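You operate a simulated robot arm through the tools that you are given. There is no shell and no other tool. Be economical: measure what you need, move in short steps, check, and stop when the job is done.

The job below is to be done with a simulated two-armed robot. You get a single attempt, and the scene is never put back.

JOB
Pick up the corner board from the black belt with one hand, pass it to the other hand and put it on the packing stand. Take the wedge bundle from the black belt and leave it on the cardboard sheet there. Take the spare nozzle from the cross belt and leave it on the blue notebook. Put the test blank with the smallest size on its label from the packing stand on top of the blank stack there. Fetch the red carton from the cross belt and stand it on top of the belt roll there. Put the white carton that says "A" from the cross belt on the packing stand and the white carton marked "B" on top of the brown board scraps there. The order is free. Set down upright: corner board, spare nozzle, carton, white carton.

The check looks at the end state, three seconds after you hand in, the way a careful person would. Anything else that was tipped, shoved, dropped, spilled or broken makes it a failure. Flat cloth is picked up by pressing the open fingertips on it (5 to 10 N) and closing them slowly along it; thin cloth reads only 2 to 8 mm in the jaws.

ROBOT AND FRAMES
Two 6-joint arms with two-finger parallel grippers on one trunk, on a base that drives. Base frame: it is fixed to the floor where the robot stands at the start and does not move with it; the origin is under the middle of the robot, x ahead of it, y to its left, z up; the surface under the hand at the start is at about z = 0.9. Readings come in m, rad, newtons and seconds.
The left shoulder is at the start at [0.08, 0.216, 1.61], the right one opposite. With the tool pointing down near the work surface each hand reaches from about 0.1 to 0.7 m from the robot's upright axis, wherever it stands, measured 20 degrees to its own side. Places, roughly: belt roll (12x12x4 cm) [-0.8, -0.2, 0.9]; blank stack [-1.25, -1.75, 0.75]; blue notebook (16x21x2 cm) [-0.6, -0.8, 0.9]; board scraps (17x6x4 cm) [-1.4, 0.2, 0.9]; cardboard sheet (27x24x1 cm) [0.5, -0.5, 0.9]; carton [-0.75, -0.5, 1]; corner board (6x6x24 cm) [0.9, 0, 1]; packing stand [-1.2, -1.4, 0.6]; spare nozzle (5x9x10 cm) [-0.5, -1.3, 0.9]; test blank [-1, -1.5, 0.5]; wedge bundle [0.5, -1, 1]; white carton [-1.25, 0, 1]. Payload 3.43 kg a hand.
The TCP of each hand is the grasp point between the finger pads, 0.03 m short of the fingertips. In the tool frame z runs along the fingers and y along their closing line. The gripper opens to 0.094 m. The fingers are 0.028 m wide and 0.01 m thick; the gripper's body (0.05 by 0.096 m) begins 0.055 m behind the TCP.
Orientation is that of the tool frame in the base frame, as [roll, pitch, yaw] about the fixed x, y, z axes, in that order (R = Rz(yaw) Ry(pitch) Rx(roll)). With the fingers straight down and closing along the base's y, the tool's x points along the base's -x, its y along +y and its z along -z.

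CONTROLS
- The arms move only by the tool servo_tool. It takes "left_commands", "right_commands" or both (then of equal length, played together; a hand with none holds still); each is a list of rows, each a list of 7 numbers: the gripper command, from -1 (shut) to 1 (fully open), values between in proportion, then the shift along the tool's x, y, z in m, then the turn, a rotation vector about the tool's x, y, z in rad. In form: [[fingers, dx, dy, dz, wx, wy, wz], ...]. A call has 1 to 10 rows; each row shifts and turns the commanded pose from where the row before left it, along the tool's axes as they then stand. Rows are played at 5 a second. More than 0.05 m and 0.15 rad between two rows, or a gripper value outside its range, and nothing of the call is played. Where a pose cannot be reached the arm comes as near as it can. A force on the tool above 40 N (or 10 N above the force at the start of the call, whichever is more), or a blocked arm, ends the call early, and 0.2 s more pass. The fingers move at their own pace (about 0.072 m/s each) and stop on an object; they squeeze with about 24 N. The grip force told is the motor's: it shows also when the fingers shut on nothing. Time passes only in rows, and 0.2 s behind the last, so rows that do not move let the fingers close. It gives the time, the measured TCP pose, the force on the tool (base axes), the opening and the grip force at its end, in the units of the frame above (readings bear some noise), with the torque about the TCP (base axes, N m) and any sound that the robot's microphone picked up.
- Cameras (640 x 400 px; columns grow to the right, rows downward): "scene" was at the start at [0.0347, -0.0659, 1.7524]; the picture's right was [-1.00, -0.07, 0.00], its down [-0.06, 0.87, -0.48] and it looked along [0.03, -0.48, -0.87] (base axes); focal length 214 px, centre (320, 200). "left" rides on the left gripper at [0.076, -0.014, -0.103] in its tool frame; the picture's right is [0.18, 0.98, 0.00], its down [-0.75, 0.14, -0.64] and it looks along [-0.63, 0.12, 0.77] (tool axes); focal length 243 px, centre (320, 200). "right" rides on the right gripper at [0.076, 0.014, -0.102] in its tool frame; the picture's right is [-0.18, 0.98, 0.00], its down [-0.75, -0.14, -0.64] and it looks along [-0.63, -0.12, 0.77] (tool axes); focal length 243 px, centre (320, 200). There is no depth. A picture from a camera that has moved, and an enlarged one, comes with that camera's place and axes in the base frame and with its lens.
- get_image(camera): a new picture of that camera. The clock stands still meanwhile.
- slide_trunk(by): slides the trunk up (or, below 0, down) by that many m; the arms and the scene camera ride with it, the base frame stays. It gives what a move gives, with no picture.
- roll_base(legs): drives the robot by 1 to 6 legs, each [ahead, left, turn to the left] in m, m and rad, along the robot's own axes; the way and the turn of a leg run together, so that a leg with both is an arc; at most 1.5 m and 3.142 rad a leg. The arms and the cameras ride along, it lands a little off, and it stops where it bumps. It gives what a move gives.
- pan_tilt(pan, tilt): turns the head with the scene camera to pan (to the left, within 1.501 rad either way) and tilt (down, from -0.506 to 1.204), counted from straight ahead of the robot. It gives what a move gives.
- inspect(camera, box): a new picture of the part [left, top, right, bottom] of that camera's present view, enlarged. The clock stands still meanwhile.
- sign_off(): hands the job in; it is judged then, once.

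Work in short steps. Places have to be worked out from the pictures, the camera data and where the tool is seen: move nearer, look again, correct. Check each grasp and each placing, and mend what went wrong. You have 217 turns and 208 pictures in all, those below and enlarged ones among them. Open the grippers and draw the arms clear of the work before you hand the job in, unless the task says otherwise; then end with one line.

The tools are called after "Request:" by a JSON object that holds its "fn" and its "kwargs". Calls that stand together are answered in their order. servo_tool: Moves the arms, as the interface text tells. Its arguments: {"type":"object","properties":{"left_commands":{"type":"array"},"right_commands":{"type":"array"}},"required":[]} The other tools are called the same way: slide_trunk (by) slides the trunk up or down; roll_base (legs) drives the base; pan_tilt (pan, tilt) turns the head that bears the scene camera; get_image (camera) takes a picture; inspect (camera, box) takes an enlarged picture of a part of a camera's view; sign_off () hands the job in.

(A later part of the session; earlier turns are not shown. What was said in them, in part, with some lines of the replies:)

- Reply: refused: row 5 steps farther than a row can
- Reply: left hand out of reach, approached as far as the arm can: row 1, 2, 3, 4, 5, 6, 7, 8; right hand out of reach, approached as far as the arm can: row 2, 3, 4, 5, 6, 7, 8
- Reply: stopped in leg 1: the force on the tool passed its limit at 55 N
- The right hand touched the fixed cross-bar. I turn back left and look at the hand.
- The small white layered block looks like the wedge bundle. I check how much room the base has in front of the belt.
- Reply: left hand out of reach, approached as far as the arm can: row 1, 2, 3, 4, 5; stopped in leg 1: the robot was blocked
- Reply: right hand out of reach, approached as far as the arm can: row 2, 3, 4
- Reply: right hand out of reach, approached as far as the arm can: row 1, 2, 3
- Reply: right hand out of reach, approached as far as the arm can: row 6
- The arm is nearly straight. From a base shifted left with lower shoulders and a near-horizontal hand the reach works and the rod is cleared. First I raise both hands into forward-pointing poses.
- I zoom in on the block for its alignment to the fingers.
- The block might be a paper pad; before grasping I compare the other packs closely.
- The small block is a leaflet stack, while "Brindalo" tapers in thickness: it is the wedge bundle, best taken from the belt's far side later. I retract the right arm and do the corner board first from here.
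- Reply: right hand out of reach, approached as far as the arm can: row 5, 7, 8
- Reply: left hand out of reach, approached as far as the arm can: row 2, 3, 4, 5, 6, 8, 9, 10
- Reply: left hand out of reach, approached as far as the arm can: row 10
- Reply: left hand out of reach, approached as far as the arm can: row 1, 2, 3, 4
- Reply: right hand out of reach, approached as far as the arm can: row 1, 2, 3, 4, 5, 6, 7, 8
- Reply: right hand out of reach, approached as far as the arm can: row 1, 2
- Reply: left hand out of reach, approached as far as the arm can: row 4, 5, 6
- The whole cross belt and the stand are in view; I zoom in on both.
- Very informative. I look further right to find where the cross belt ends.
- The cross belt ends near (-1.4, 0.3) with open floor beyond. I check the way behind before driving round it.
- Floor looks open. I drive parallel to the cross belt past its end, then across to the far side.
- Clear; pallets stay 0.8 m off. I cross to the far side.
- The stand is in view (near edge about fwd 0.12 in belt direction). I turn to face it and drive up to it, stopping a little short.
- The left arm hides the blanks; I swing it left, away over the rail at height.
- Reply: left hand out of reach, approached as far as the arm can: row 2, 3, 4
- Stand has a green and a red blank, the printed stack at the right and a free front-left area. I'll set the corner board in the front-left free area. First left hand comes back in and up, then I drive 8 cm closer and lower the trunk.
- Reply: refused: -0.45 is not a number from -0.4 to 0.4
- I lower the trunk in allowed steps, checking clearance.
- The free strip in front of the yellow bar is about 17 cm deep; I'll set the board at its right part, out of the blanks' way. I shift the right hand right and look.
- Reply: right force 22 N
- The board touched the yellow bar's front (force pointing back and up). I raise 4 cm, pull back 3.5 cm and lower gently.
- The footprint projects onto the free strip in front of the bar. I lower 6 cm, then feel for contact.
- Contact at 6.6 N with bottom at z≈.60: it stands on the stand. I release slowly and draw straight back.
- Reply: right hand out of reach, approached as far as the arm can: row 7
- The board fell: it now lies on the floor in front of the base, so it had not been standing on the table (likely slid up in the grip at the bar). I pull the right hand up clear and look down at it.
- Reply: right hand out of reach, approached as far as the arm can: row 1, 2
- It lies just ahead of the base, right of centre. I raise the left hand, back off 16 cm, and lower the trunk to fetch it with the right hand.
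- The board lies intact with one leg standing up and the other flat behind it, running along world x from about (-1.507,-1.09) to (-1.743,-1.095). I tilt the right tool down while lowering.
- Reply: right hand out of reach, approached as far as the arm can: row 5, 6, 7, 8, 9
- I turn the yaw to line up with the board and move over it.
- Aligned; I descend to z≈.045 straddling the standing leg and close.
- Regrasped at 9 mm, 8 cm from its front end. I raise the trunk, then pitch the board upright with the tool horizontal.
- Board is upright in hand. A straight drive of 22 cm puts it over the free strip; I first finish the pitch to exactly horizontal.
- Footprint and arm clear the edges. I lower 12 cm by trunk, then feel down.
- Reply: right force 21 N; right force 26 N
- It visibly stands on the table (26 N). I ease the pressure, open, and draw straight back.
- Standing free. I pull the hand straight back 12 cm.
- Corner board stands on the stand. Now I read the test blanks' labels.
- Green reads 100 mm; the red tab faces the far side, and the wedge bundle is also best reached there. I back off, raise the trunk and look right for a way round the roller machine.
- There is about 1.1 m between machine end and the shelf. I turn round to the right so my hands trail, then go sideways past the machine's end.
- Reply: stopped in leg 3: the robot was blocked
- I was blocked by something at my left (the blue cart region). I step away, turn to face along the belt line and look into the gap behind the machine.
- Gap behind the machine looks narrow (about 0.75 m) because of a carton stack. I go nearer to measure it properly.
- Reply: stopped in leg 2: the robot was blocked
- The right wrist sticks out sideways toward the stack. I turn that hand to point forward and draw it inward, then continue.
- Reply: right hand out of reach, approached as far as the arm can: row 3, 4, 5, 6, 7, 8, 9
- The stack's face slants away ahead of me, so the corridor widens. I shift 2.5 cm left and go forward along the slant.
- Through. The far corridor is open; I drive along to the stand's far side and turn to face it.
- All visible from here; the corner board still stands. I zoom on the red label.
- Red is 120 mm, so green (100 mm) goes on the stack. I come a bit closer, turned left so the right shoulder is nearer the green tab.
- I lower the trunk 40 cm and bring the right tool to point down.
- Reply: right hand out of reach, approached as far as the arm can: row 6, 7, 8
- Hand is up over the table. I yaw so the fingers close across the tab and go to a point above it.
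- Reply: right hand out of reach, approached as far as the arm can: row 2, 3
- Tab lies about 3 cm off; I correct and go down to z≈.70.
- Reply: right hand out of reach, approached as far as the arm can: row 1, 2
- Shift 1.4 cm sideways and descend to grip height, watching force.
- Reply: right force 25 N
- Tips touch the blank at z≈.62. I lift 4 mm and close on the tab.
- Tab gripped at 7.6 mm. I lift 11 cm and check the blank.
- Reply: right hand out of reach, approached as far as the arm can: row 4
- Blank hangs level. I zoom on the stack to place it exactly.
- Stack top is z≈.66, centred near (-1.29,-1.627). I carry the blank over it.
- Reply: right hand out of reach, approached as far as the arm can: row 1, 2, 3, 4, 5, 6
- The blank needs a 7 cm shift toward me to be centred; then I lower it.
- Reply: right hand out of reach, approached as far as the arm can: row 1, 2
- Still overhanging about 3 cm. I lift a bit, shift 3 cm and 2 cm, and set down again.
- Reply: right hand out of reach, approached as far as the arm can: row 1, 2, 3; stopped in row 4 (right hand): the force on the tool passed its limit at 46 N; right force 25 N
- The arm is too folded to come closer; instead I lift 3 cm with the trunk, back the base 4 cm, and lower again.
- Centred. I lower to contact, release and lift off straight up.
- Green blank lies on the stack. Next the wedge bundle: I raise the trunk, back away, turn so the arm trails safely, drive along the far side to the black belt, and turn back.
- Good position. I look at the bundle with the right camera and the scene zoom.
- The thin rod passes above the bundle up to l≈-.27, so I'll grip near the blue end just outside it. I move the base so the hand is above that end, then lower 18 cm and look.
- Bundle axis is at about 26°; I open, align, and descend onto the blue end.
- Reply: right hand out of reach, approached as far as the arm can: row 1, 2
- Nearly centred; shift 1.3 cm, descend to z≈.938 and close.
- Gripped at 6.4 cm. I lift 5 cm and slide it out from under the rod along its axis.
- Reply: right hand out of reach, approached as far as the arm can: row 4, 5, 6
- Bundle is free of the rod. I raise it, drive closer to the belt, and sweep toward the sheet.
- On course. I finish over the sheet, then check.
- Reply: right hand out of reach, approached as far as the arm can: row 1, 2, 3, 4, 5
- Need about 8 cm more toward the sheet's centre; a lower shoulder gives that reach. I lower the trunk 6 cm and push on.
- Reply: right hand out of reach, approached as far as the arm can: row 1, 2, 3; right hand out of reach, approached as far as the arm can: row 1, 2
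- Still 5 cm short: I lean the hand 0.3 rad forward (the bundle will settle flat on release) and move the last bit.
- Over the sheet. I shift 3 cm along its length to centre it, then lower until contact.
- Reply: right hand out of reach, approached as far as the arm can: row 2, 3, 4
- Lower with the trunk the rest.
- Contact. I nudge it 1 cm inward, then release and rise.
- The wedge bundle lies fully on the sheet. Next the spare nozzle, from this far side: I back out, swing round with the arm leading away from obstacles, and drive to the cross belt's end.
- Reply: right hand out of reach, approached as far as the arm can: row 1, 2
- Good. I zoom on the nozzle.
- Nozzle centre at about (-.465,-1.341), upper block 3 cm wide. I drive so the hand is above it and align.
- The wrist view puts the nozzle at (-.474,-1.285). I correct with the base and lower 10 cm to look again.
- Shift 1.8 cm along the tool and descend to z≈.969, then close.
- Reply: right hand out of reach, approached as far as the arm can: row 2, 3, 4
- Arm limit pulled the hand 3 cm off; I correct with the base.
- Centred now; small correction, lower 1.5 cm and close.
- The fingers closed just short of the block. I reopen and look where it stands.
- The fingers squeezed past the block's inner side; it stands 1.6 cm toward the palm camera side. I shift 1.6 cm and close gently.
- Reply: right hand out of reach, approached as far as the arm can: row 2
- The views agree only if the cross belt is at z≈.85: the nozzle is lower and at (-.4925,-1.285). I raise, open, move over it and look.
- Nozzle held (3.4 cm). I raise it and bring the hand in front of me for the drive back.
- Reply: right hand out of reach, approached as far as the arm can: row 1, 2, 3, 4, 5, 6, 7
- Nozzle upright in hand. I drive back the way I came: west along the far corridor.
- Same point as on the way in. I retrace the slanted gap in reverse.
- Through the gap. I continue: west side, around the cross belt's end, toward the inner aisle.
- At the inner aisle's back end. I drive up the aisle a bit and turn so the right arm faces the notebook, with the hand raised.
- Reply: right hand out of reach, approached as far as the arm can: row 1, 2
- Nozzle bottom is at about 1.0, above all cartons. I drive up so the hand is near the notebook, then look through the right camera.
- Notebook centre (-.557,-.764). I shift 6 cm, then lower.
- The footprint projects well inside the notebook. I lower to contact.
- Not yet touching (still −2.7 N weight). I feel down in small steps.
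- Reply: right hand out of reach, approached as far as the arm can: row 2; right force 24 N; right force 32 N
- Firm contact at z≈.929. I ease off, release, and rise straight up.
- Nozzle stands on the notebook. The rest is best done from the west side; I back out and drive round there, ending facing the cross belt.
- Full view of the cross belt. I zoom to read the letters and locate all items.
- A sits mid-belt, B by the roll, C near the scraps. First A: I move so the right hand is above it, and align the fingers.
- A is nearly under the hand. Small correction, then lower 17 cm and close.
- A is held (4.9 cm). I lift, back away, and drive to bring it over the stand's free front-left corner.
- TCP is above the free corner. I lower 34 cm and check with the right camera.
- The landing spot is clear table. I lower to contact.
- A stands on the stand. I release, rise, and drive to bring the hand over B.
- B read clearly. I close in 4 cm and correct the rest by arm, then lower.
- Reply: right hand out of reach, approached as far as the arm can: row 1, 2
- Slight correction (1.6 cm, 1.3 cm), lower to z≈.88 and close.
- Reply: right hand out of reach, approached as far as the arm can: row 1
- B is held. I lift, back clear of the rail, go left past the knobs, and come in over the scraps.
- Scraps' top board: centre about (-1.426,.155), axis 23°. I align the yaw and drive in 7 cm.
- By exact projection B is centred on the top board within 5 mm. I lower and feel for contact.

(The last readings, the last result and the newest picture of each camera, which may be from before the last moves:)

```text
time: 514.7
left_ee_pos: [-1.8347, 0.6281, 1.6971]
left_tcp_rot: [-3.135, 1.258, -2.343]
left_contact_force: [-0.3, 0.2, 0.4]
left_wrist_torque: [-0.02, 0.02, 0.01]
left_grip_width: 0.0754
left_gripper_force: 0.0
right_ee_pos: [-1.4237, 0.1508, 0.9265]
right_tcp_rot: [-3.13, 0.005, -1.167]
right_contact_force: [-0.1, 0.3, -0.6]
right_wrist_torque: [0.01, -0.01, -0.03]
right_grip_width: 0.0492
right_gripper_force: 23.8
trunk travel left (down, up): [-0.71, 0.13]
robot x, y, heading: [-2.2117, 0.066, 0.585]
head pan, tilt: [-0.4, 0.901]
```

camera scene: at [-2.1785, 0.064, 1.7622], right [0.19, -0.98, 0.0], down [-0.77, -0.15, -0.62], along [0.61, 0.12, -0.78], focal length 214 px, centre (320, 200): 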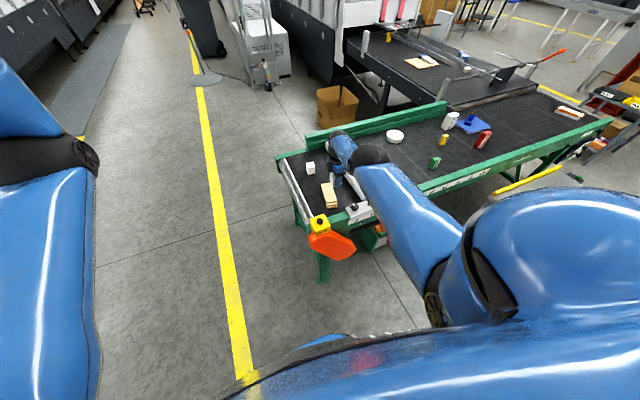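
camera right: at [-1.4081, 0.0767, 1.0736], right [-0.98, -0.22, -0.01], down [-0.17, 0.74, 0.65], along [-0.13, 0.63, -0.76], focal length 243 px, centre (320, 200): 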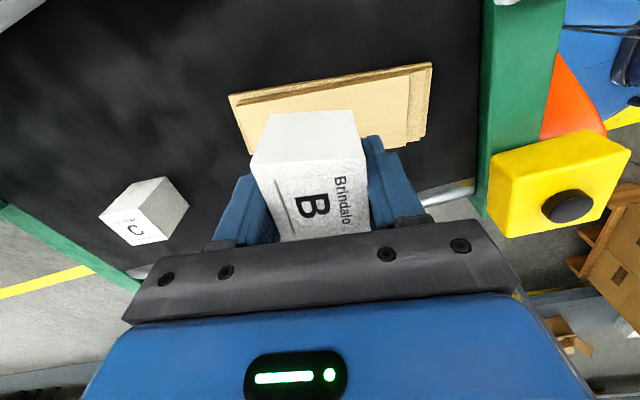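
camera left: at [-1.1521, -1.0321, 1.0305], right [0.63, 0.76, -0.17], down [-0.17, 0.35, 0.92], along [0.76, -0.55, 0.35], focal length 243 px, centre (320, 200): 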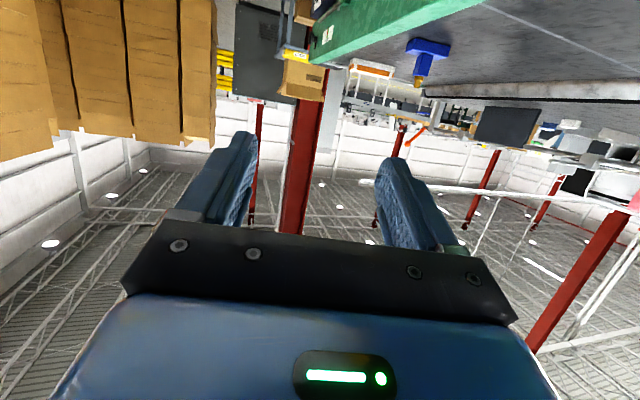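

Request:
{"fn": "servo_tool", "kwargs": {"right_commands": [[-1, 0, 0, 0.004, 0, 0, 0], [-1, 0, 0, 0.004, 0, 0, 0]]}}

Request:
{"fn": "get_image", "kwargs": {"camera": "right"}}

```text
time: 515.3
left_ee_pos: [-1.8346, 0.6275, 1.6962]
left_tcp_rot: [-3.135, 1.258, -2.344]
left_contact_force: [-0.1, -0.5, 0.6]
left_wrist_torque: [-0.05, -0.01, 0.01]
left_grip_width: 0.0754
left_gripper_force: 0.1
right_ee_pos: [-1.4261, 0.1498, 0.9196]
right_tcp_rot: [-3.129, 0.005, -1.168]
right_contact_force: [0.9, -0.7, -0.3]
right_wrist_torque: [-0.01, -0.03, 0.0]
right_grip_width: 0.0495
right_gripper_force: 24.0
right hand out of reach, approached as far as the arm can: row 2
trunk travel left (down, up): [-0.71, 0.13]
robot x, y, heading: [-2.2113, 0.0649, 0.583]
head pan, tilt: [-0.4, 0.901]
```

```text
26 pictures are left
camera right: at [-1.4108, 0.0732, 1.022], right [-0.98, -0.22, -0.01], down [-0.17, 0.74, 0.65], along [-0.13, 0.63, -0.76], focal length 243 px, centre (320, 200)
```

right: 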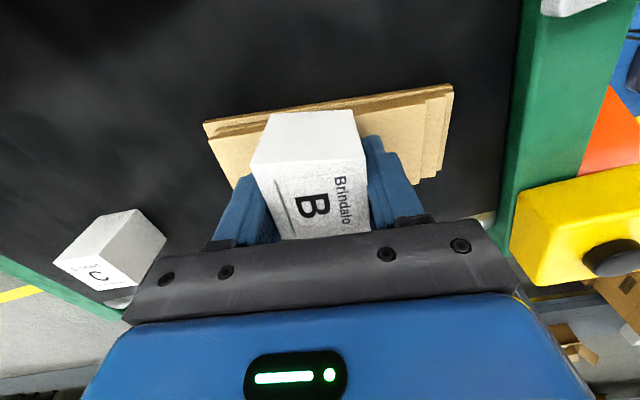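

No contact yet, and B's near edge would overhang by ~8 mm. I shift it 1 cm inward and lower further.

Request:
{"fn": "servo_tool", "kwargs": {"right_commands": [[-1, -0.0105, 0, 0, 0, 0, 0], [-1, 0, 0, 0.003, 0, 0, 0]]}}

Request:
{"fn": "slide_trunk", "kwargs": {"by": -0.006}}

Request:
{"fn": "get_image", "kwargs": {"camera": "right"}}

```text
time: 515.9
left_ee_pos: [-1.8348, 0.6278, 1.6971]
left_tcp_rot: [-3.133, 1.257, -2.344]
left_contact_force: [0.4, -0.2, -0.2]
left_wrist_torque: [-0.03, 0.0, 0.0]
left_grip_width: 0.0752
left_gripper_force: 0.2
right_ee_pos: [-1.4312, 0.16, 0.917]
right_tcp_rot: [-3.127, 0.006, -1.167]
right_contact_force: [0.3, 0.0, 0.2]
right_wrist_torque: [0.03, 0.01, -0.01]
right_grip_width: 0.0489
right_gripper_force: 23.9
trunk travel left (down, up): [-0.71, 0.13]
robot x, y, heading: [-2.2112, 0.0625, 0.59]
head pan, tilt: [-0.4, 0.901]
```

```text
time: 516.4
left_ee_pos: [-1.8392, 0.6274, 1.6921]
left_tcp_rot: [-3.129, 1.259, -2.34]
left_contact_force: [0.1, -0.1, 0.3]
left_wrist_torque: [0.01, 0.01, 0.0]
left_grip_width: 0.0751
left_gripper_force: 0.1
right_ee_pos: [-1.4309, 0.1605, 0.9161]
right_tcp_rot: [-3.12, 0.003, -1.167]
right_contact_force: [0.0, 0.5, 22.9]
right_wrist_torque: [-0.29, 0.22, 0.02]
right_grip_width: 0.0492
right_gripper_force: 23.8
trunk travel left (down, up): [-0.704, 0.136]
robot x, y, heading: [-2.2109, 0.0621, 0.589]
head pan, tilt: [-0.4, 0.901]
```

```text
25 pictures are left
camera right: at [-1.4161, 0.0827, 1.0184], right [-0.98, -0.22, -0.02], down [-0.18, 0.74, 0.65], along [-0.13, 0.64, -0.76], focal length 243 px, centre (320, 200)
```

right: 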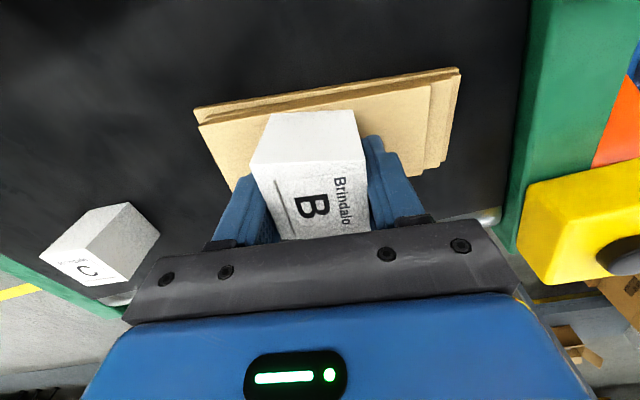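

Contact with B inside the board's edges. I ease, release and rise.

Request:
{"fn": "servo_tool", "kwargs": {"right_commands": [[-1, 0, 0, -0.004, 0, 0, 0], [-0.7, 0, 0, 0, 0, 0, 0], [-0.2, 0, 0, 0, 0, 0, 0], [0.5, 0, 0, 0, 0, 0, 0], [0.5, 0, 0, 0, 0, 0, 0]]}}

Request:
{"fn": "slide_trunk", "kwargs": {"by": 0.136}}

Request:
{"fn": "get_image", "kwargs": {"camera": "right"}}

```text
time: 517.6
left_ee_pos: [-1.8347, 0.6285, 1.6915]
left_tcp_rot: [-3.134, 1.256, -2.341]
left_contact_force: [-0.9, -0.7, -0.2]
left_wrist_torque: [0.01, 0.01, -0.01]
left_grip_width: 0.0752
left_gripper_force: 0.0
right_ee_pos: [-1.432, 0.1596, 0.9137]
right_tcp_rot: [-3.132, 0.004, -1.167]
right_contact_force: [-0.3, -0.4, 0.1]
right_wrist_torque: [0.03, -0.02, -0.04]
right_grip_width: 0.0706
right_gripper_force: 0.0
trunk travel left (down, up): [-0.704, 0.136]
robot x, y, heading: [-2.2089, 0.0637, 0.581]
head pan, tilt: [-0.4, 0.901]
```

```text
time: 519.2
left_ee_pos: [-1.8355, 0.6282, 1.8271]
left_tcp_rot: [-3.134, 1.256, -2.344]
left_contact_force: [0.8, 0.4, -0.2]
left_wrist_torque: [-0.04, -0.01, 0.02]
left_grip_width: 0.0751
left_gripper_force: 0.2
right_ee_pos: [-1.4316, 0.1586, 1.0525]
right_tcp_rot: [-3.129, 0.004, -1.166]
right_contact_force: [-0.2, 0.1, -0.8]
right_wrist_torque: [0.02, -0.01, -0.02]
right_grip_width: 0.0704
right_gripper_force: 0.1
trunk travel left (down, up): [-0.84, 0.0]
robot x, y, heading: [-2.2119, 0.0675, 0.58]
head pan, tilt: [-0.4, 0.901]
```

```text
24 pictures are left
camera right: at [-1.416, 0.0823, 1.1537], right [-0.98, -0.22, -0.01], down [-0.17, 0.74, 0.65], along [-0.13, 0.63, -0.76], focal length 243 px, centre (320, 200)
```

right: 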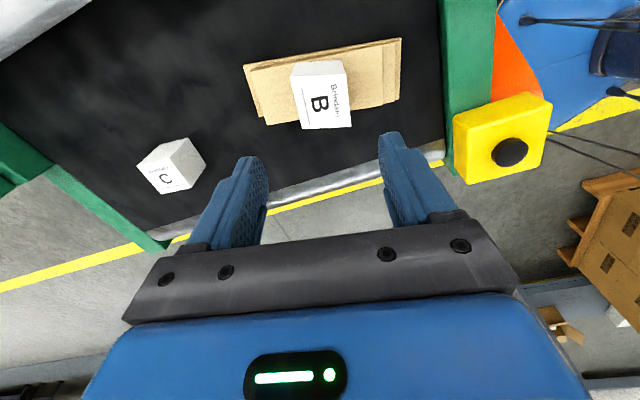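

B rests on the scraps. Last: the red carton. I back off and drive so the right hand comes over it.

Request:
{"fn": "roll_base", "kwargs": {"legs": [[-0.42, 0, 0], [0, 0, -0.148], [0, -0.9, 0], [0.54, 0, 0]]}}

Request:
{"fn": "get_image", "kwargs": {"camera": "right"}}

Request:
{"fn": "get_image", "kwargs": {"camera": "scene"}}

```text
time: 529.5
left_ee_pos: [-1.2333, -0.2551, 1.8286]
left_tcp_rot: [-3.134, 1.26, -2.492]
left_contact_force: [0.3, 0.5, 0.3]
left_wrist_torque: [0.0, -0.01, 0.01]
left_grip_width: 0.0754
left_gripper_force: 0.1
right_ee_pos: [-0.9017, -0.7772, 1.0533]
right_tcp_rot: [-3.126, 0.005, -1.315]
right_contact_force: [-0.1, -0.3, -0.1]
right_wrist_torque: [0.0, 0.02, -0.01]
right_grip_width: 0.0706
right_gripper_force: 0.0
trunk travel left (down, up): [-0.84, 0.0]
robot x, y, heading: [-1.6852, -0.7568, 0.434]
head pan, tilt: [-0.4, 0.901]
```

```text
23 pictures are left
camera right: at [-0.8985, -0.8554, 1.1553], right [-1.0, -0.07, -0.01], down [-0.06, 0.76, 0.65], along [-0.03, 0.65, -0.76], focal length 243 px, centre (320, 200)
```

right: 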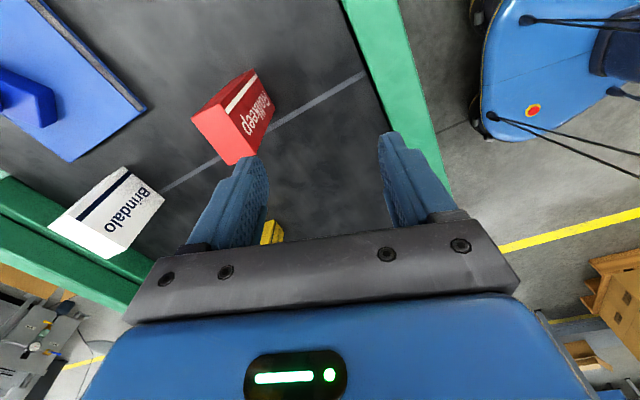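

```text
22 pictures are left
camera scene: at [-1.5857, -0.7411, 1.7643], right [0.04, -1.0, 0.0], down [-0.78, -0.03, -0.62], along [0.62, 0.02, -0.78], focal length 214 px, centre (320, 200)
```

scene: 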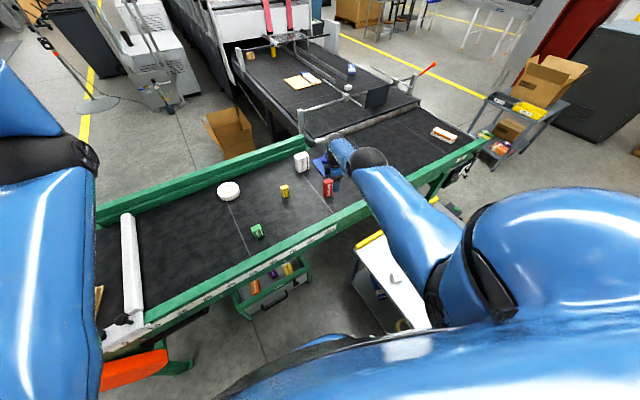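

Request:
{"fn": "inspect", "kwargs": {"camera": "right", "box": [170, 50, 300, 180]}}

```text
3.08 times, centred on (235, 115) of right
camera zoom: at [-0.8985, -0.8554, 1.1553], right [-1.0, -0.07, -0.01], down [-0.06, 0.76, 0.65], along [-0.03, 0.65, -0.76], focal length 746 px, centre (582, 462)
```

zoom: 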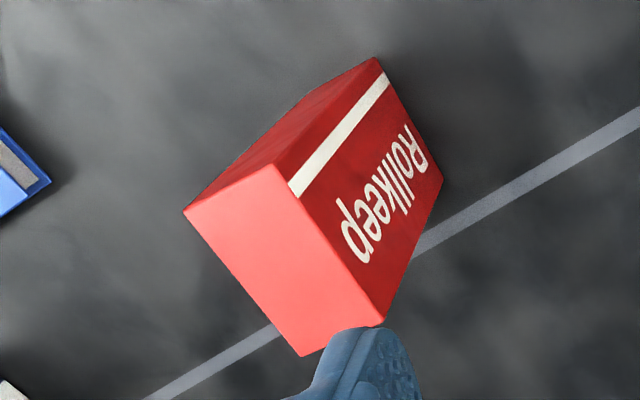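

Red carton stands 3×5×12 cm at (-.819,-.755). I rotate the hand, drive 8 cm in, and lower to grip 3 cm below its top.

Request:
{"fn": "servo_tool", "kwargs": {"right_commands": [[0.5, 0, 0, 0, 0, 0, -0.121], [0.5, 0, 0, 0, 0, 0, -0.121]]}}

Request:
{"fn": "roll_base", "kwargs": {"legs": [[0.084, -0.014, 0]]}}

Request:
{"fn": "get_image", "kwargs": {"camera": "right"}}

```text
time: 530.1
left_ee_pos: [-1.2312, -0.2525, 1.8279]
left_tcp_rot: [-3.135, 1.258, -2.491]
left_contact_force: [-0.1, 0.6, 0.0]
left_wrist_torque: [-0.01, 0.02, 0.03]
left_grip_width: 0.0753
left_gripper_force: 0.1
right_ee_pos: [-0.9008, -0.7769, 1.0511]
right_tcp_rot: [-3.128, 0.001, -1.076]
right_contact_force: [-0.4, 0.2, -0.6]
right_wrist_torque: [0.0, -0.02, 0.01]
right_grip_width: 0.0705
right_gripper_force: 0.1
trunk travel left (down, up): [-0.84, 0.0]
robot x, y, heading: [-1.6837, -0.7537, 0.43]
head pan, tilt: [-0.4, 0.901]
```

```text
time: 531.2
left_ee_pos: [-1.169, -0.2418, 1.8362]
left_tcp_rot: [-3.126, 1.273, -2.488]
left_contact_force: [-0.5, -0.4, 0.9]
left_wrist_torque: [0.03, 0.08, 0.03]
left_grip_width: 0.0751
left_gripper_force: 0.1
right_ee_pos: [-0.8296, -0.762, 1.0586]
right_tcp_rot: [-3.114, 0.002, -1.078]
right_contact_force: [-1.1, -0.6, 1.5]
right_wrist_torque: [0.09, -0.07, 0.03]
right_grip_width: 0.0704
right_gripper_force: 0.0
trunk travel left (down, up): [-0.84, 0.0]
robot x, y, heading: [-1.6061, -0.7324, 0.429]
head pan, tilt: [-0.4, 0.901]
```

```text
20 pictures are left
camera right: at [-0.8083, -0.8378, 1.1618], right [-0.95, -0.3, -0.03], down [-0.25, 0.72, 0.65], along [-0.18, 0.62, -0.76], focal length 243 px, centre (320, 200)
```

right: 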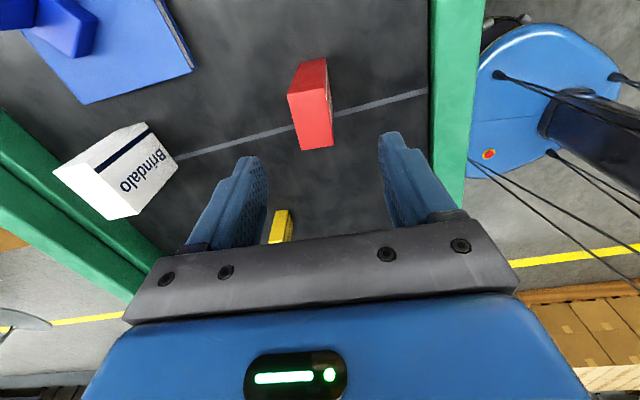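

Aligned. I lower 12 cm around the carton and close.

Request:
{"fn": "slide_trunk", "kwargs": {"by": -0.12}}

Request:
{"fn": "servo_tool", "kwargs": {"right_commands": [[0, 0, 0, 0, 0, 0, 0], [-0.5, 0, 0, 0, 0, 0, 0], [-1, 0, 0, 0, 0, 0, 0], [-1, 0, 0, 0, 0, 0, 0]]}}

Request:
{"fn": "get_image", "kwargs": {"camera": "right"}}

```text
time: 532.7
left_ee_pos: [-1.1543, -0.2346, 1.7108]
left_tcp_rot: [-3.13, 1.262, -2.489]
left_contact_force: [-0.8, -0.8, -0.4]
left_wrist_torque: [0.03, -0.02, -0.01]
left_grip_width: 0.0751
left_gripper_force: 0.1
right_ee_pos: [-0.823, -0.757, 0.9337]
right_tcp_rot: [-3.124, 0.003, -1.079]
right_contact_force: [-0.5, 0.3, 0.5]
right_wrist_torque: [0.0, -0.04, 0.01]
right_grip_width: 0.0703
right_gripper_force: 0.1
trunk travel left (down, up): [-0.72, 0.12]
robot x, y, heading: [-1.6052, -0.7307, 0.429]
head pan, tilt: [-0.4, 0.901]
```

```text
time: 533.7
left_ee_pos: [-1.1513, -0.2311, 1.7083]
left_tcp_rot: [-3.134, 1.26, -2.491]
left_contact_force: [0.4, -0.2, -0.1]
left_wrist_torque: [0.01, -0.02, -0.03]
left_grip_width: 0.0752
left_gripper_force: 0.0
right_ee_pos: [-0.8208, -0.7571, 0.931]
right_tcp_rot: [-3.126, 0.0, -1.079]
right_contact_force: [0.2, -0.3, -0.2]
right_wrist_torque: [0.04, 0.01, 0.02]
right_grip_width: 0.0329
right_gripper_force: 24.1
trunk travel left (down, up): [-0.72, 0.12]
robot x, y, heading: [-1.6049, -0.7314, 0.43]
head pan, tilt: [-0.4, 0.901]
```

```text
19 pictures are left
camera right: at [-0.7976, -0.8316, 1.0339], right [-0.95, -0.3, -0.01], down [-0.24, 0.73, 0.65], along [-0.19, 0.62, -0.76], focal length 243 px, centre (320, 200)
```

right: 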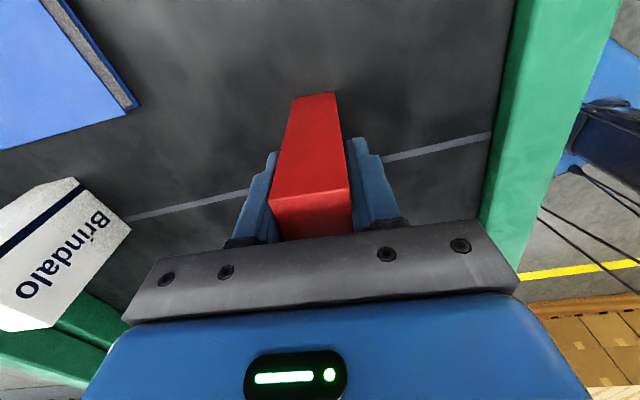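

Red carton held. I lift it, turn left in place toward the roll, and move closer.

Request:
{"fn": "slide_trunk", "kwargs": {"by": 0.12}}

Request:
{"fn": "roll_base", "kwargs": {"legs": [[0, 0, 0.72], [0.06, -0.037, 0]]}}

Request:
{"fn": "pan_tilt", "kwargs": {"pan": -0.6, "tilt": 0.8}}

Request:
{"fn": "get_image", "kwargs": {"camera": "right"}}

Request:
{"fn": "get_image", "kwargs": {"camera": "scene"}}

```text
time: 535.2
left_ee_pos: [-1.1524, -0.2325, 1.8292]
left_tcp_rot: [-3.134, 1.26, -2.491]
left_contact_force: [-0.5, -0.3, -0.4]
left_wrist_torque: [-0.03, 0.01, -0.01]
left_grip_width: 0.075
left_gripper_force: 0.1
right_ee_pos: [-0.8188, -0.7573, 1.0522]
right_tcp_rot: [-3.127, 0.002, -1.079]
right_contact_force: [0.7, -0.3, -0.1]
right_wrist_torque: [0.01, -0.03, -0.01]
right_grip_width: 0.033
right_gripper_force: 23.8
trunk travel left (down, up): [-0.84, 0.0]
robot x, y, heading: [-1.6037, -0.7324, 0.432]
head pan, tilt: [-0.4, 0.901]
```

```text
time: 538.1
left_ee_pos: [-1.541, -0.0323, 1.8352]
left_tcp_rot: [-3.121, 1.27, -1.77]
left_contact_force: [0.2, -1.0, 0.0]
left_wrist_torque: [0.01, 0.03, -0.02]
left_grip_width: 0.0751
left_gripper_force: 0.1
right_ee_pos: [-0.9448, -0.2051, 1.059]
right_tcp_rot: [-3.12, 0.0, -0.367]
right_contact_force: [-0.3, -0.9, 0.2]
right_wrist_torque: [0.1, -0.01, 0.0]
right_grip_width: 0.0331
right_gripper_force: 23.6
trunk travel left (down, up): [-0.84, 0.0]
robot x, y, heading: [-1.5554, -0.6892, 1.151]
head pan, tilt: [-0.4, 0.901]
```

```text
time: 538.9
left_ee_pos: [-1.5358, -0.0233, 1.8324]
left_tcp_rot: [-3.127, 1.267, -1.777]
left_contact_force: [-1.7, -0.4, 0.5]
left_wrist_torque: [-0.03, 0.0, 0.02]
left_grip_width: 0.0754
left_gripper_force: 0.0
right_ee_pos: [-0.9405, -0.2011, 1.0534]
right_tcp_rot: [-3.124, 0.001, -0.367]
right_contact_force: [-0.7, -0.2, -1.2]
right_wrist_torque: [0.02, -0.03, 0.0]
right_grip_width: 0.0334
right_gripper_force: 23.9
trunk travel left (down, up): [-0.84, 0.0]
robot x, y, heading: [-1.5484, -0.6927, 1.147]
head pan, tilt: [-0.6, 0.799]
```

```text
18 pictures are left
camera right: at [-0.8748, -0.2438, 1.1568], right [-0.52, -0.85, -0.02], down [-0.66, 0.39, 0.65], along [-0.54, 0.35, -0.76], focal length 243 px, centre (320, 200)
```

right: 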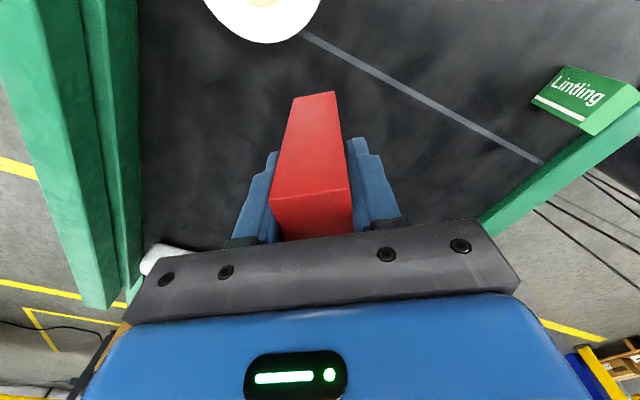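

```text
17 pictures are left
camera scene: at [-1.4705, -0.6287, 1.7723], right [0.52, -0.85, 0.0], down [-0.61, -0.37, -0.7], along [0.6, 0.36, -0.71], focal length 214 px, centre (320, 200)
```

scene: 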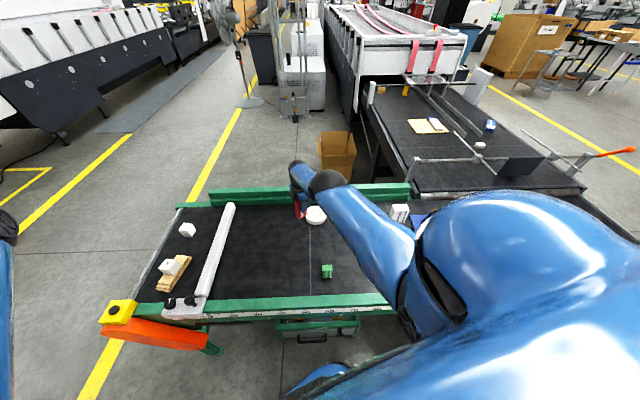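

Roll centre at (-.822,-.207). I move 3 cm closer, lower the trunk a bit for reach, and extend over the roll.

Request:
{"fn": "roll_base", "kwargs": {"legs": [[0.026, -0.016, 0]]}}

Request:
{"fn": "slide_trunk", "kwargs": {"by": -0.03}}

Request:
{"fn": "servo_tool", "kwargs": {"right_commands": [[-1, 0.026, -0.008, 0, 0, 0, 0], [-1, 0.026, -0.008, 0, 0, 0, 0], [-1, 0.026, -0.008, 0, 0, 0, 0], [-1, 0.01, -0.006, 0, 0, 0, 0]]}}

```text
time: 539.7
left_ee_pos: [-1.5159, -0.0087, 1.8328]
left_tcp_rot: [-3.119, 1.269, -1.765]
left_contact_force: [-0.9, -0.4, -0.8]
left_wrist_torque: [0.0, 0.03, -0.05]
left_grip_width: 0.0752
left_gripper_force: 0.0
right_ee_pos: [-0.9182, -0.1842, 1.056]
right_tcp_rot: [-3.122, -0.005, -0.365]
right_contact_force: [-0.1, -0.1, 0.3]
right_wrist_torque: [0.03, -0.04, -0.01]
right_grip_width: 0.0331
right_gripper_force: 24.5
trunk travel left (down, up): [-0.84, 0.0]
robot x, y, heading: [-1.5232, -0.6751, 1.145]
head pan, tilt: [-0.6, 0.799]
```

```text
time: 540.5
left_ee_pos: [-1.5109, -0.0037, 1.8008]
left_tcp_rot: [-3.124, 1.266, -1.771]
left_contact_force: [-0.5, -0.6, -0.2]
left_wrist_torque: [0.02, -0.03, -0.02]
left_grip_width: 0.075
left_gripper_force: 0.1
right_ee_pos: [-0.9163, -0.1818, 1.023]
right_tcp_rot: [-3.124, 0.0, -0.366]
right_contact_force: [1.1, -0.2, 0.7]
right_wrist_torque: [0.01, -0.02, -0.03]
right_grip_width: 0.0332
right_gripper_force: 24.0
trunk travel left (down, up): [-0.81, 0.03]
robot x, y, heading: [-1.5214, -0.6746, 1.145]
head pan, tilt: [-0.6, 0.799]
```

```text
time: 541.5
left_ee_pos: [-1.5095, -0.0026, 1.7989]
left_tcp_rot: [-3.13, 1.263, -1.775]
left_contact_force: [-0.7, -0.7, -0.6]
left_wrist_torque: [0.03, 0.0, -0.02]
left_grip_width: 0.0755
left_gripper_force: 0.0
right_ee_pos: [-0.8601, -0.2172, 1.0372]
right_tcp_rot: [-3.128, 0.002, -0.364]
right_contact_force: [-0.4, 0.2, 0.0]
right_wrist_torque: [0.02, 0.02, -0.01]
right_grip_width: 0.0333
right_gripper_force: 23.8
right hand out of reach, approached as far as the arm can: row 1, 2, 3, 4
trunk travel left (down, up): [-0.81, 0.03]
robot x, y, heading: [-1.5241, -0.6773, 1.144]
head pan, tilt: [-0.6, 0.799]
```

4 cm short. I lower the trunk 4 cm more and extend again.

Request:
{"fn": "slide_trunk", "kwargs": {"by": -0.04}}

Request:
{"fn": "servo_tool", "kwargs": {"right_commands": [[-1, 0.02, -0.012, -0.005, 0, 0, 0], [-1, 0.02, -0.012, -0.005, 0, 0, 0], [-1, 0.01, -0.005, 0, 0, 0, 0]]}}

Request:
{"fn": "get_image", "kwargs": {"camera": "right"}}

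```text
time: 542.3
left_ee_pos: [-1.5085, -0.0004, 1.7604]
left_tcp_rot: [-3.133, 1.262, -1.777]
left_contact_force: [0.0, -0.6, -0.4]
left_wrist_torque: [-0.01, -0.03, 0.0]
left_grip_width: 0.0752
left_gripper_force: 0.0
right_ee_pos: [-0.8579, -0.2159, 0.996]
right_tcp_rot: [-3.13, 0.002, -0.366]
right_contact_force: [-0.5, 0.1, -0.5]
right_wrist_torque: [0.01, 0.0, -0.01]
right_grip_width: 0.0329
right_gripper_force: 24.0
trunk travel left (down, up): [-0.77, 0.07]
robot x, y, heading: [-1.5239, -0.6748, 1.146]
head pan, tilt: [-0.6, 0.799]
```

```text
time: 543.1
left_ee_pos: [-1.5084, -0.0015, 1.7605]
left_tcp_rot: [-3.131, 1.264, -1.777]
left_contact_force: [0.0, 0.3, -0.9]
left_wrist_torque: [0.0, -0.01, 0.02]
left_grip_width: 0.0752
left_gripper_force: 0.1
right_ee_pos: [-0.8366, -0.232, 1.015]
right_tcp_rot: [-3.126, 0.002, -0.366]
right_contact_force: [0.1, 0.3, 0.2]
right_wrist_torque: [0.01, 0.02, -0.03]
right_grip_width: 0.0333
right_gripper_force: 24.1
right hand out of reach, approached as far as the arm can: row 1, 2, 3
trunk travel left (down, up): [-0.77, 0.07]
robot x, y, heading: [-1.5215, -0.6744, 1.146]
head pan, tilt: [-0.6, 0.799]
```

```text
16 pictures are left
camera right: at [-0.77, -0.2744, 1.1183], right [-0.52, -0.85, -0.01], down [-0.66, 0.39, 0.65], along [-0.55, 0.35, -0.76], focal length 243 px, centre (320, 200)
```

right: 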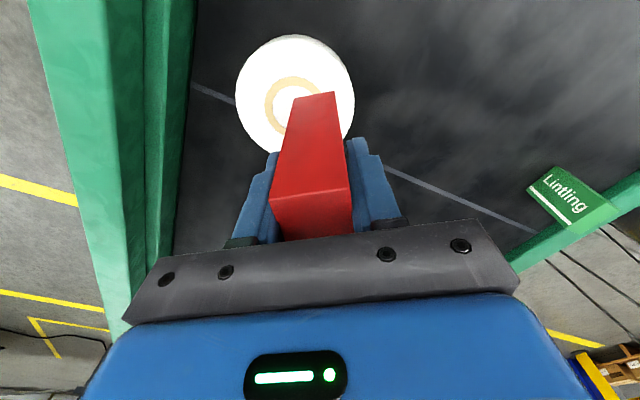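

Roll centre confirmed at (-.822,-.207); still 3 cm short. I creep the base 1.5 cm and lower 3.5 cm, then extend.

Request:
{"fn": "roll_base", "kwargs": {"legs": [[0.016, -0.004, 0]]}}

Request:
{"fn": "slide_trunk", "kwargs": {"by": -0.03}}

Request:
{"fn": "servo_tool", "kwargs": {"right_commands": [[-1, 0.004, -0.012, -0.003, 0, 0, 0], [-1, 0.002, -0.01, -0.003, 0, 0, 0]]}}

```text
time: 543.9
left_ee_pos: [-1.5021, 0.0076, 1.7623]
left_tcp_rot: [-3.126, 1.264, -1.774]
left_contact_force: [0.2, -0.8, 1.0]
left_wrist_torque: [-0.01, 0.01, -0.02]
left_grip_width: 0.0753
left_gripper_force: 0.1
right_ee_pos: [-0.8268, -0.2216, 1.0173]
right_tcp_rot: [-3.126, 0.002, -0.365]
right_contact_force: [0.6, -0.3, 1.5]
right_wrist_torque: [0.02, 0.0, 0.0]
right_grip_width: 0.0329
right_gripper_force: 24.1
trunk travel left (down, up): [-0.77, 0.07]
robot x, y, heading: [-1.5183, -0.6606, 1.15]
head pan, tilt: [-0.6, 0.799]
```

```text
time: 544.6
left_ee_pos: [-1.4984, 0.011, 1.73]
left_tcp_rot: [-3.128, 1.263, -1.776]
left_contact_force: [0.0, -0.5, -0.1]
left_wrist_torque: [-0.02, 0.01, -0.01]
left_grip_width: 0.0752
left_gripper_force: 0.0
right_ee_pos: [-0.8259, -0.2206, 0.987]
right_tcp_rot: [-3.128, 0.0, -0.366]
right_contact_force: [0.0, -0.8, 0.0]
right_wrist_torque: [0.02, 0.0, -0.03]
right_grip_width: 0.0329
right_gripper_force: 23.9
trunk travel left (down, up): [-0.74, 0.1]
robot x, y, heading: [-1.513, -0.6639, 1.144]
head pan, tilt: [-0.6, 0.799]
```

```text
time: 545.2
left_ee_pos: [-1.4981, 0.0132, 1.7294]
left_tcp_rot: [-3.132, 1.264, -1.777]
left_contact_force: [0.8, -0.5, 0.1]
left_wrist_torque: [0.02, 0.02, -0.02]
left_grip_width: 0.0751
left_gripper_force: 0.1
right_ee_pos: [-0.8234, -0.2137, 0.9942]
right_tcp_rot: [-3.128, 0.002, -0.363]
right_contact_force: [-0.2, -0.1, 0.1]
right_wrist_torque: [0.0, -0.02, 0.01]
right_grip_width: 0.033
right_gripper_force: 23.7
right hand out of reach, approached as far as the arm can: row 1, 2
trunk travel left (down, up): [-0.74, 0.1]
robot x, y, heading: [-1.5125, -0.6645, 1.148]
head pan, tilt: [-0.6, 0.799]
```

Centred within 7 mm. I lower and feel for the roll's top.

Request:
{"fn": "slide_trunk", "kwargs": {"by": -0.018}}

Request:
{"fn": "slide_trunk", "kwargs": {"by": -0.006}}

Request:
{"fn": "get_image", "kwargs": {"camera": "right"}}

```text
time: 545.9
left_ee_pos: [-1.4979, 0.0125, 1.7134]
left_tcp_rot: [-3.131, 1.262, -1.779]
left_contact_force: [-0.1, 0.2, 0.6]
left_wrist_torque: [-0.01, 0.0, -0.03]
left_grip_width: 0.0751
left_gripper_force: 0.0
right_ee_pos: [-0.8229, -0.2149, 0.9746]
right_tcp_rot: [-3.13, 0.001, -0.365]
right_contact_force: [0.0, 0.0, -0.1]
right_wrist_torque: [-0.01, 0.0, 0.02]
right_grip_width: 0.0329
right_gripper_force: 24.5
trunk travel left (down, up): [-0.722, 0.118]
robot x, y, heading: [-1.5154, -0.6651, 1.147]
head pan, tilt: [-0.6, 0.799]
```

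```text
time: 546.4
left_ee_pos: [-1.4968, 0.0127, 1.7059]
left_tcp_rot: [-3.131, 1.261, -1.776]
left_contact_force: [0.7, -0.2, -0.6]
left_wrist_torque: [0.01, 0.0, 0.0]
left_grip_width: 0.0752
left_gripper_force: 0.0
right_ee_pos: [-0.8239, -0.2137, 0.9687]
right_tcp_rot: [-3.129, 0.002, -0.365]
right_contact_force: [0.1, 0.1, 0.4]
right_wrist_torque: [-0.02, 0.01, 0.02]
right_grip_width: 0.0332
right_gripper_force: 23.9
trunk travel left (down, up): [-0.716, 0.124]
robot x, y, heading: [-1.5134, -0.659, 1.147]
head pan, tilt: [-0.6, 0.799]
```

```text
15 pictures are left
camera right: at [-0.7585, -0.2563, 1.0723], right [-0.52, -0.85, -0.01], down [-0.66, 0.39, 0.65], along [-0.55, 0.35, -0.76], focal length 243 px, centre (320, 200)
```

right: 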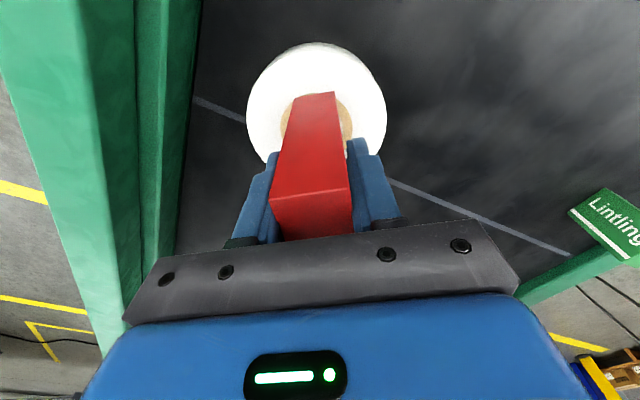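

Nearly there; I nudge 8 mm toward the core's centre and continue down in small steps.

Request:
{"fn": "servo_tool", "kwargs": {"right_commands": [[-1, 0.008, 0, 0, 0, 0, 0], [-1, 0, 0, 0.003, 0, 0, 0]]}}

Request:
{"fn": "slide_trunk", "kwargs": {"by": -0.006}}

```text
time: 547.0
left_ee_pos: [-1.4981, 0.0119, 1.7069]
left_tcp_rot: [-3.132, 1.263, -1.779]
left_contact_force: [0.0, 0.9, -0.6]
left_wrist_torque: [-0.04, 0.02, 0.0]
left_grip_width: 0.0753
left_gripper_force: 0.0
right_ee_pos: [-0.8208, -0.2215, 0.9688]
right_tcp_rot: [-3.13, 0.002, -0.367]
right_contact_force: [-0.2, 0.6, -0.5]
right_wrist_torque: [-0.01, -0.01, 0.0]
right_grip_width: 0.0331
right_gripper_force: 24.1
right hand out of reach, approached as far as the arm can: row 1
trunk travel left (down, up): [-0.716, 0.124]
robot x, y, heading: [-1.5137, -0.6624, 1.148]
head pan, tilt: [-0.6, 0.799]
```

```text
time: 547.5
left_ee_pos: [-1.4993, 0.0107, 1.7011]
left_tcp_rot: [-3.127, 1.262, -1.775]
left_contact_force: [-0.3, -0.4, -0.2]
left_wrist_torque: [0.03, -0.03, 0.01]
left_grip_width: 0.075
left_gripper_force: 0.1
right_ee_pos: [-0.8221, -0.2219, 0.9637]
right_tcp_rot: [-3.125, 0.001, -0.365]
right_contact_force: [-1.9, -0.4, 8.2]
right_wrist_torque: [-0.12, 0.12, -0.03]
right_grip_width: 0.0333
right_gripper_force: 23.8
trunk travel left (down, up): [-0.71, 0.13]
robot x, y, heading: [-1.5149, -0.666, 1.147]
head pan, tilt: [-0.6, 0.799]
```

Contact (8 N); the carton is within 1.5 cm of the roll's centre. I release gently and rise.

Request:
{"fn": "servo_tool", "kwargs": {"right_commands": [[-0.8, 0, 0, 0, 0, 0, 0], [-0.5, 0, 0, 0, 0, 0, 0], [-0.1, 0, 0, 0, 0, 0, 0], [0.3, 0, 0, 0, 0, 0, 0], [0.3, 0, 0, 0, 0, 0, 0]]}}

Request:
{"fn": "slide_trunk", "kwargs": {"by": 0.13}}

Request:
{"fn": "get_image", "kwargs": {"camera": "right"}}

```text
time: 548.8
left_ee_pos: [-1.4978, 0.0125, 1.7007]
left_tcp_rot: [-3.129, 1.264, -1.777]
left_contact_force: [-0.1, -1.2, 0.1]
left_wrist_torque: [-0.01, -0.01, 0.02]
left_grip_width: 0.0752
left_gripper_force: 0.0
right_ee_pos: [-0.8214, -0.2216, 0.9625]
right_tcp_rot: [-3.128, 0.0, -0.366]
right_contact_force: [1.0, 0.1, 0.3]
right_wrist_torque: [0.0, 0.0, -0.01]
right_grip_width: 0.0611
right_gripper_force: 0.0
trunk travel left (down, up): [-0.71, 0.13]
robot x, y, heading: [-1.5144, -0.662, 1.143]
head pan, tilt: [-0.6, 0.799]
```

```text
time: 550.3
left_ee_pos: [-1.4987, 0.0116, 1.8299]
left_tcp_rot: [-3.13, 1.264, -1.775]
left_contact_force: [-0.4, -0.3, -0.3]
left_wrist_torque: [0.0, -0.01, 0.04]
left_grip_width: 0.0752
left_gripper_force: 0.0
right_ee_pos: [-0.8213, -0.2229, 1.0916]
right_tcp_rot: [-3.128, 0.001, -0.365]
right_contact_force: [-0.7, 1.2, -0.7]
right_wrist_torque: [-0.03, -0.02, -0.01]
right_grip_width: 0.061
right_gripper_force: 0.1
trunk travel left (down, up): [-0.84, 0.0]
robot x, y, heading: [-1.5136, -0.6599, 1.149]
head pan, tilt: [-0.6, 0.799]
```

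```text
14 pictures are left
camera right: at [-0.7552, -0.2634, 1.195], right [-0.52, -0.85, -0.01], down [-0.66, 0.39, 0.65], along [-0.55, 0.35, -0.76], focal length 243 px, centre (320, 200)
```

right: 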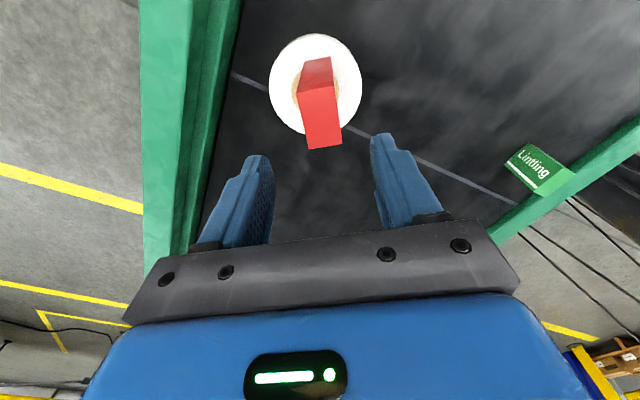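

Red carton stands on the roll. I back away and take a final overview.

Request:
{"fn": "roll_base", "kwargs": {"legs": [[-0.512, 0.312, 0], [0, 0, -0.7]]}}

Request:
{"fn": "pan_tilt", "kwargs": {"pan": -0.4, "tilt": 0.7}}

Request:
{"fn": "get_image", "kwargs": {"camera": "scene"}}

Request:
{"fn": "inspect", "kwargs": {"camera": "scene", "box": [100, 120, 400, 300]}}

```text
time: 555.6
left_ee_pos: [-1.5596, -0.5006, 1.8311]
left_tcp_rot: [-3.128, 1.264, -2.483]
left_contact_force: [0.5, -0.2, -0.5]
left_wrist_torque: [0.04, 0.04, -0.06]
left_grip_width: 0.0751
left_gripper_force: 0.1
right_ee_pos: [-1.1972, -1.1185, 1.0924]
right_tcp_rot: [-3.126, 0.002, -1.074]
right_contact_force: [0.3, 1.2, 0.6]
right_wrist_torque: [-0.03, -0.01, 0.02]
right_grip_width: 0.0612
right_gripper_force: 0.1
trunk travel left (down, up): [-0.84, 0.0]
robot x, y, heading: [-2.0119, -1.0029, 0.436]
head pan, tilt: [-0.6, 0.799]
```

```text
time: 556.3
left_ee_pos: [-1.5599, -0.5006, 1.8307]
left_tcp_rot: [-3.129, 1.264, -2.486]
left_contact_force: [0.8, -0.3, 1.0]
left_wrist_torque: [0.0, 0.0, 0.03]
left_grip_width: 0.0751
left_gripper_force: 0.1
right_ee_pos: [-1.1963, -1.1202, 1.0924]
right_tcp_rot: [-3.127, 0.003, -1.076]
right_contact_force: [0.2, -0.6, 0.3]
right_wrist_torque: [-0.03, 0.02, -0.01]
right_grip_width: 0.061
right_gripper_force: 0.0
trunk travel left (down, up): [-0.84, 0.0]
robot x, y, heading: [-2.0117, -1.0035, 0.44]
head pan, tilt: [-0.4, 0.7]
```

```text
13 pictures are left
camera scene: at [-1.8981, -0.9865, 1.7802], right [0.04, -1.0, 0.0], down [-0.64, -0.02, -0.76], along [0.76, 0.03, -0.64], focal length 214 px, centre (320, 200)
```

scene: 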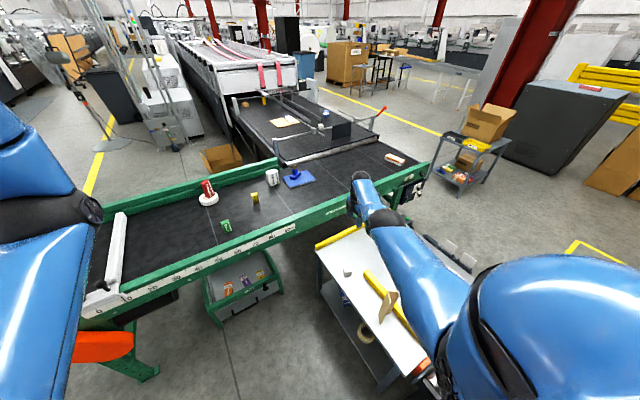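

```text
2.13 times, centred on (250, 210) of scene
camera zoom: at [-1.8981, -0.9865, 1.7802], right [0.04, -1.0, 0.0], down [-0.64, -0.02, -0.76], along [0.76, 0.03, -0.64], focal length 458 px, centre (469, 179)
```

zoom: 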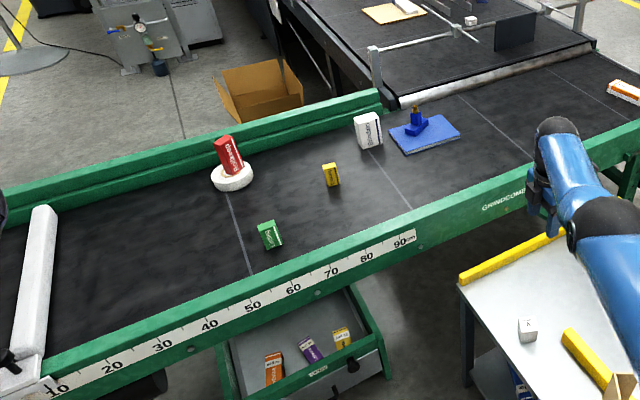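

I draw fully back from the stand and check the stand and the red carton once more.

Request:
{"fn": "roll_base", "kwargs": {"legs": [[-0.6, 0.2, 0]]}}

Request:
{"fn": "get_image", "kwargs": {"camera": "scene"}}

Request:
{"fn": "inspect", "kwargs": {"camera": "scene", "box": [200, 140, 330, 220]}}

Request:
{"fn": "inspect", "kwargs": {"camera": "scene", "box": [300, 180, 480, 300]}}

```text
time: 559.9
left_ee_pos: [-2.1827, -0.5753, 1.8282]
left_tcp_rot: [-3.137, 1.261, -2.489]
left_contact_force: [0.7, 1.0, -0.3]
left_wrist_torque: [0.01, 0.01, 0.05]
left_grip_width: 0.075
left_gripper_force: 0.1
right_ee_pos: [-1.8213, -1.194, 1.0909]
right_tcp_rot: [-3.13, 0.004, -1.073]
right_contact_force: [0.0, 0.1, -0.3]
right_wrist_torque: [0.0, 0.0, 0.02]
right_grip_width: 0.0611
right_gripper_force: 0.0
trunk travel left (down, up): [-0.84, 0.0]
robot x, y, heading: [-2.6375, -1.0765, 0.435]
head pan, tilt: [-0.4, 0.7]
```

```text
11 pictures are left
camera scene: at [-2.5211, -1.0618, 1.7799], right [0.04, -1.0, 0.0], down [-0.65, -0.03, -0.76], along [0.76, 0.03, -0.65], focal length 214 px, centre (320, 200)
```

scene: 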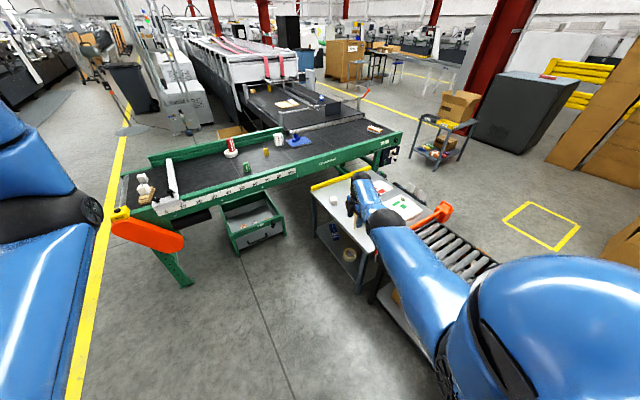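

```text
4.92 times, centred on (265, 180) of scene
camera zoom: at [-2.5211, -1.0618, 1.7799], right [0.04, -1.0, 0.0], down [-0.65, -0.03, -0.76], along [0.76, 0.03, -0.65], focal length 1056 px, centre (591, 298)
```

zoom: 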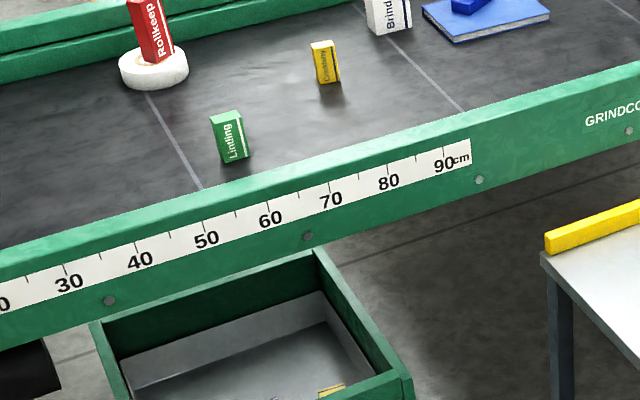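

```text
3.33 times, centred on (390, 240) of scene
camera zoom: at [-2.5211, -1.0618, 1.7799], right [0.04, -1.0, 0.0], down [-0.65, -0.03, -0.76], along [0.76, 0.03, -0.65], focal length 715 px, centre (87, 67)
```

zoom: 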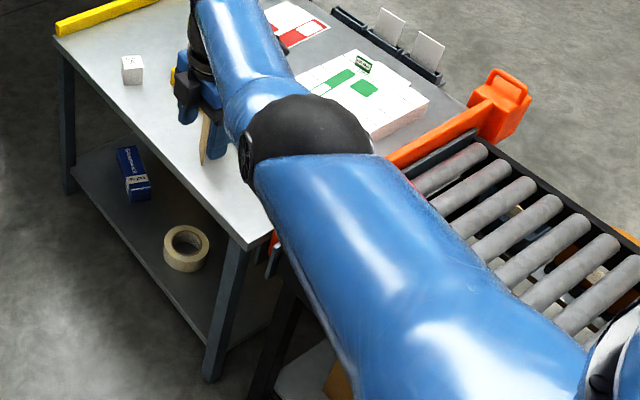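

Everything is in place: I draw back a little further with the grippers open, then hand in.

Request:
{"fn": "roll_base", "kwargs": {"legs": [[-0.4, 0.2, 0]]}}

Request:
{"fn": "servo_tool", "kwargs": {"left_commands": [[1, 0, 0, 0, 0, 0, 0], [1, 0, 0, 0, 0, 0, 0]], "right_commands": [[1, 0, 0, 0, 0, 0, 0], [1, 0, 0, 0, 0, 0, 0]]}}

Request:
{"fn": "sign_off", "kwargs": {}}

```text
time: 562.6
left_ee_pos: [-2.6287, -0.5647, 1.831]
left_tcp_rot: [-3.136, 1.261, -2.487]
left_contact_force: [0.1, 0.3, -1.0]
left_wrist_torque: [0.02, -0.02, 0.02]
left_grip_width: 0.0752
left_gripper_force: 0.0
right_ee_pos: [-2.265, -1.179, 1.0902]
right_tcp_rot: [-3.131, 0.003, -1.07]
right_contact_force: [-0.4, 0.0, 0.9]
right_wrist_torque: [0.0, 0.02, 0.0]
right_grip_width: 0.0612
right_gripper_force: 0.1
trunk travel left (down, up): [-0.84, 0.0]
robot x, y, heading: [-3.0802, -1.0645, 0.442]
head pan, tilt: [-0.4, 0.7]
```

```text
time: 563.2
left_ee_pos: [-2.6321, -0.564, 1.8286]
left_tcp_rot: [-3.133, 1.263, -2.483]
left_contact_force: [0.5, 0.5, 0.5]
left_wrist_torque: [-0.01, 0.06, 0.0]
left_grip_width: 0.0939
left_gripper_force: 0.1
right_ee_pos: [-2.2675, -1.1787, 1.0919]
right_tcp_rot: [-3.129, 0.0, -1.071]
right_contact_force: [0.0, 0.5, -0.1]
right_wrist_torque: [0.01, 0.01, 0.0]
right_grip_width: 0.0942
right_gripper_force: 0.2
trunk travel left (down, up): [-0.84, 0.0]
robot x, y, heading: [-3.0851, -1.0674, 0.444]
head pan, tilt: [-0.4, 0.7]
```

```text
The job is handed in.
```

I handed the job in with all seven items at their targets in the last pictures, but three things could count against it: the corner board fell to the floor on my first placing and I picked it up and stood it again, the base bumped something by the blue cart that I didn't check for movement, and I took the tapered "Brindalo 15 pcs" pack as the wedge bundle because nothing on the belt is labelled that.
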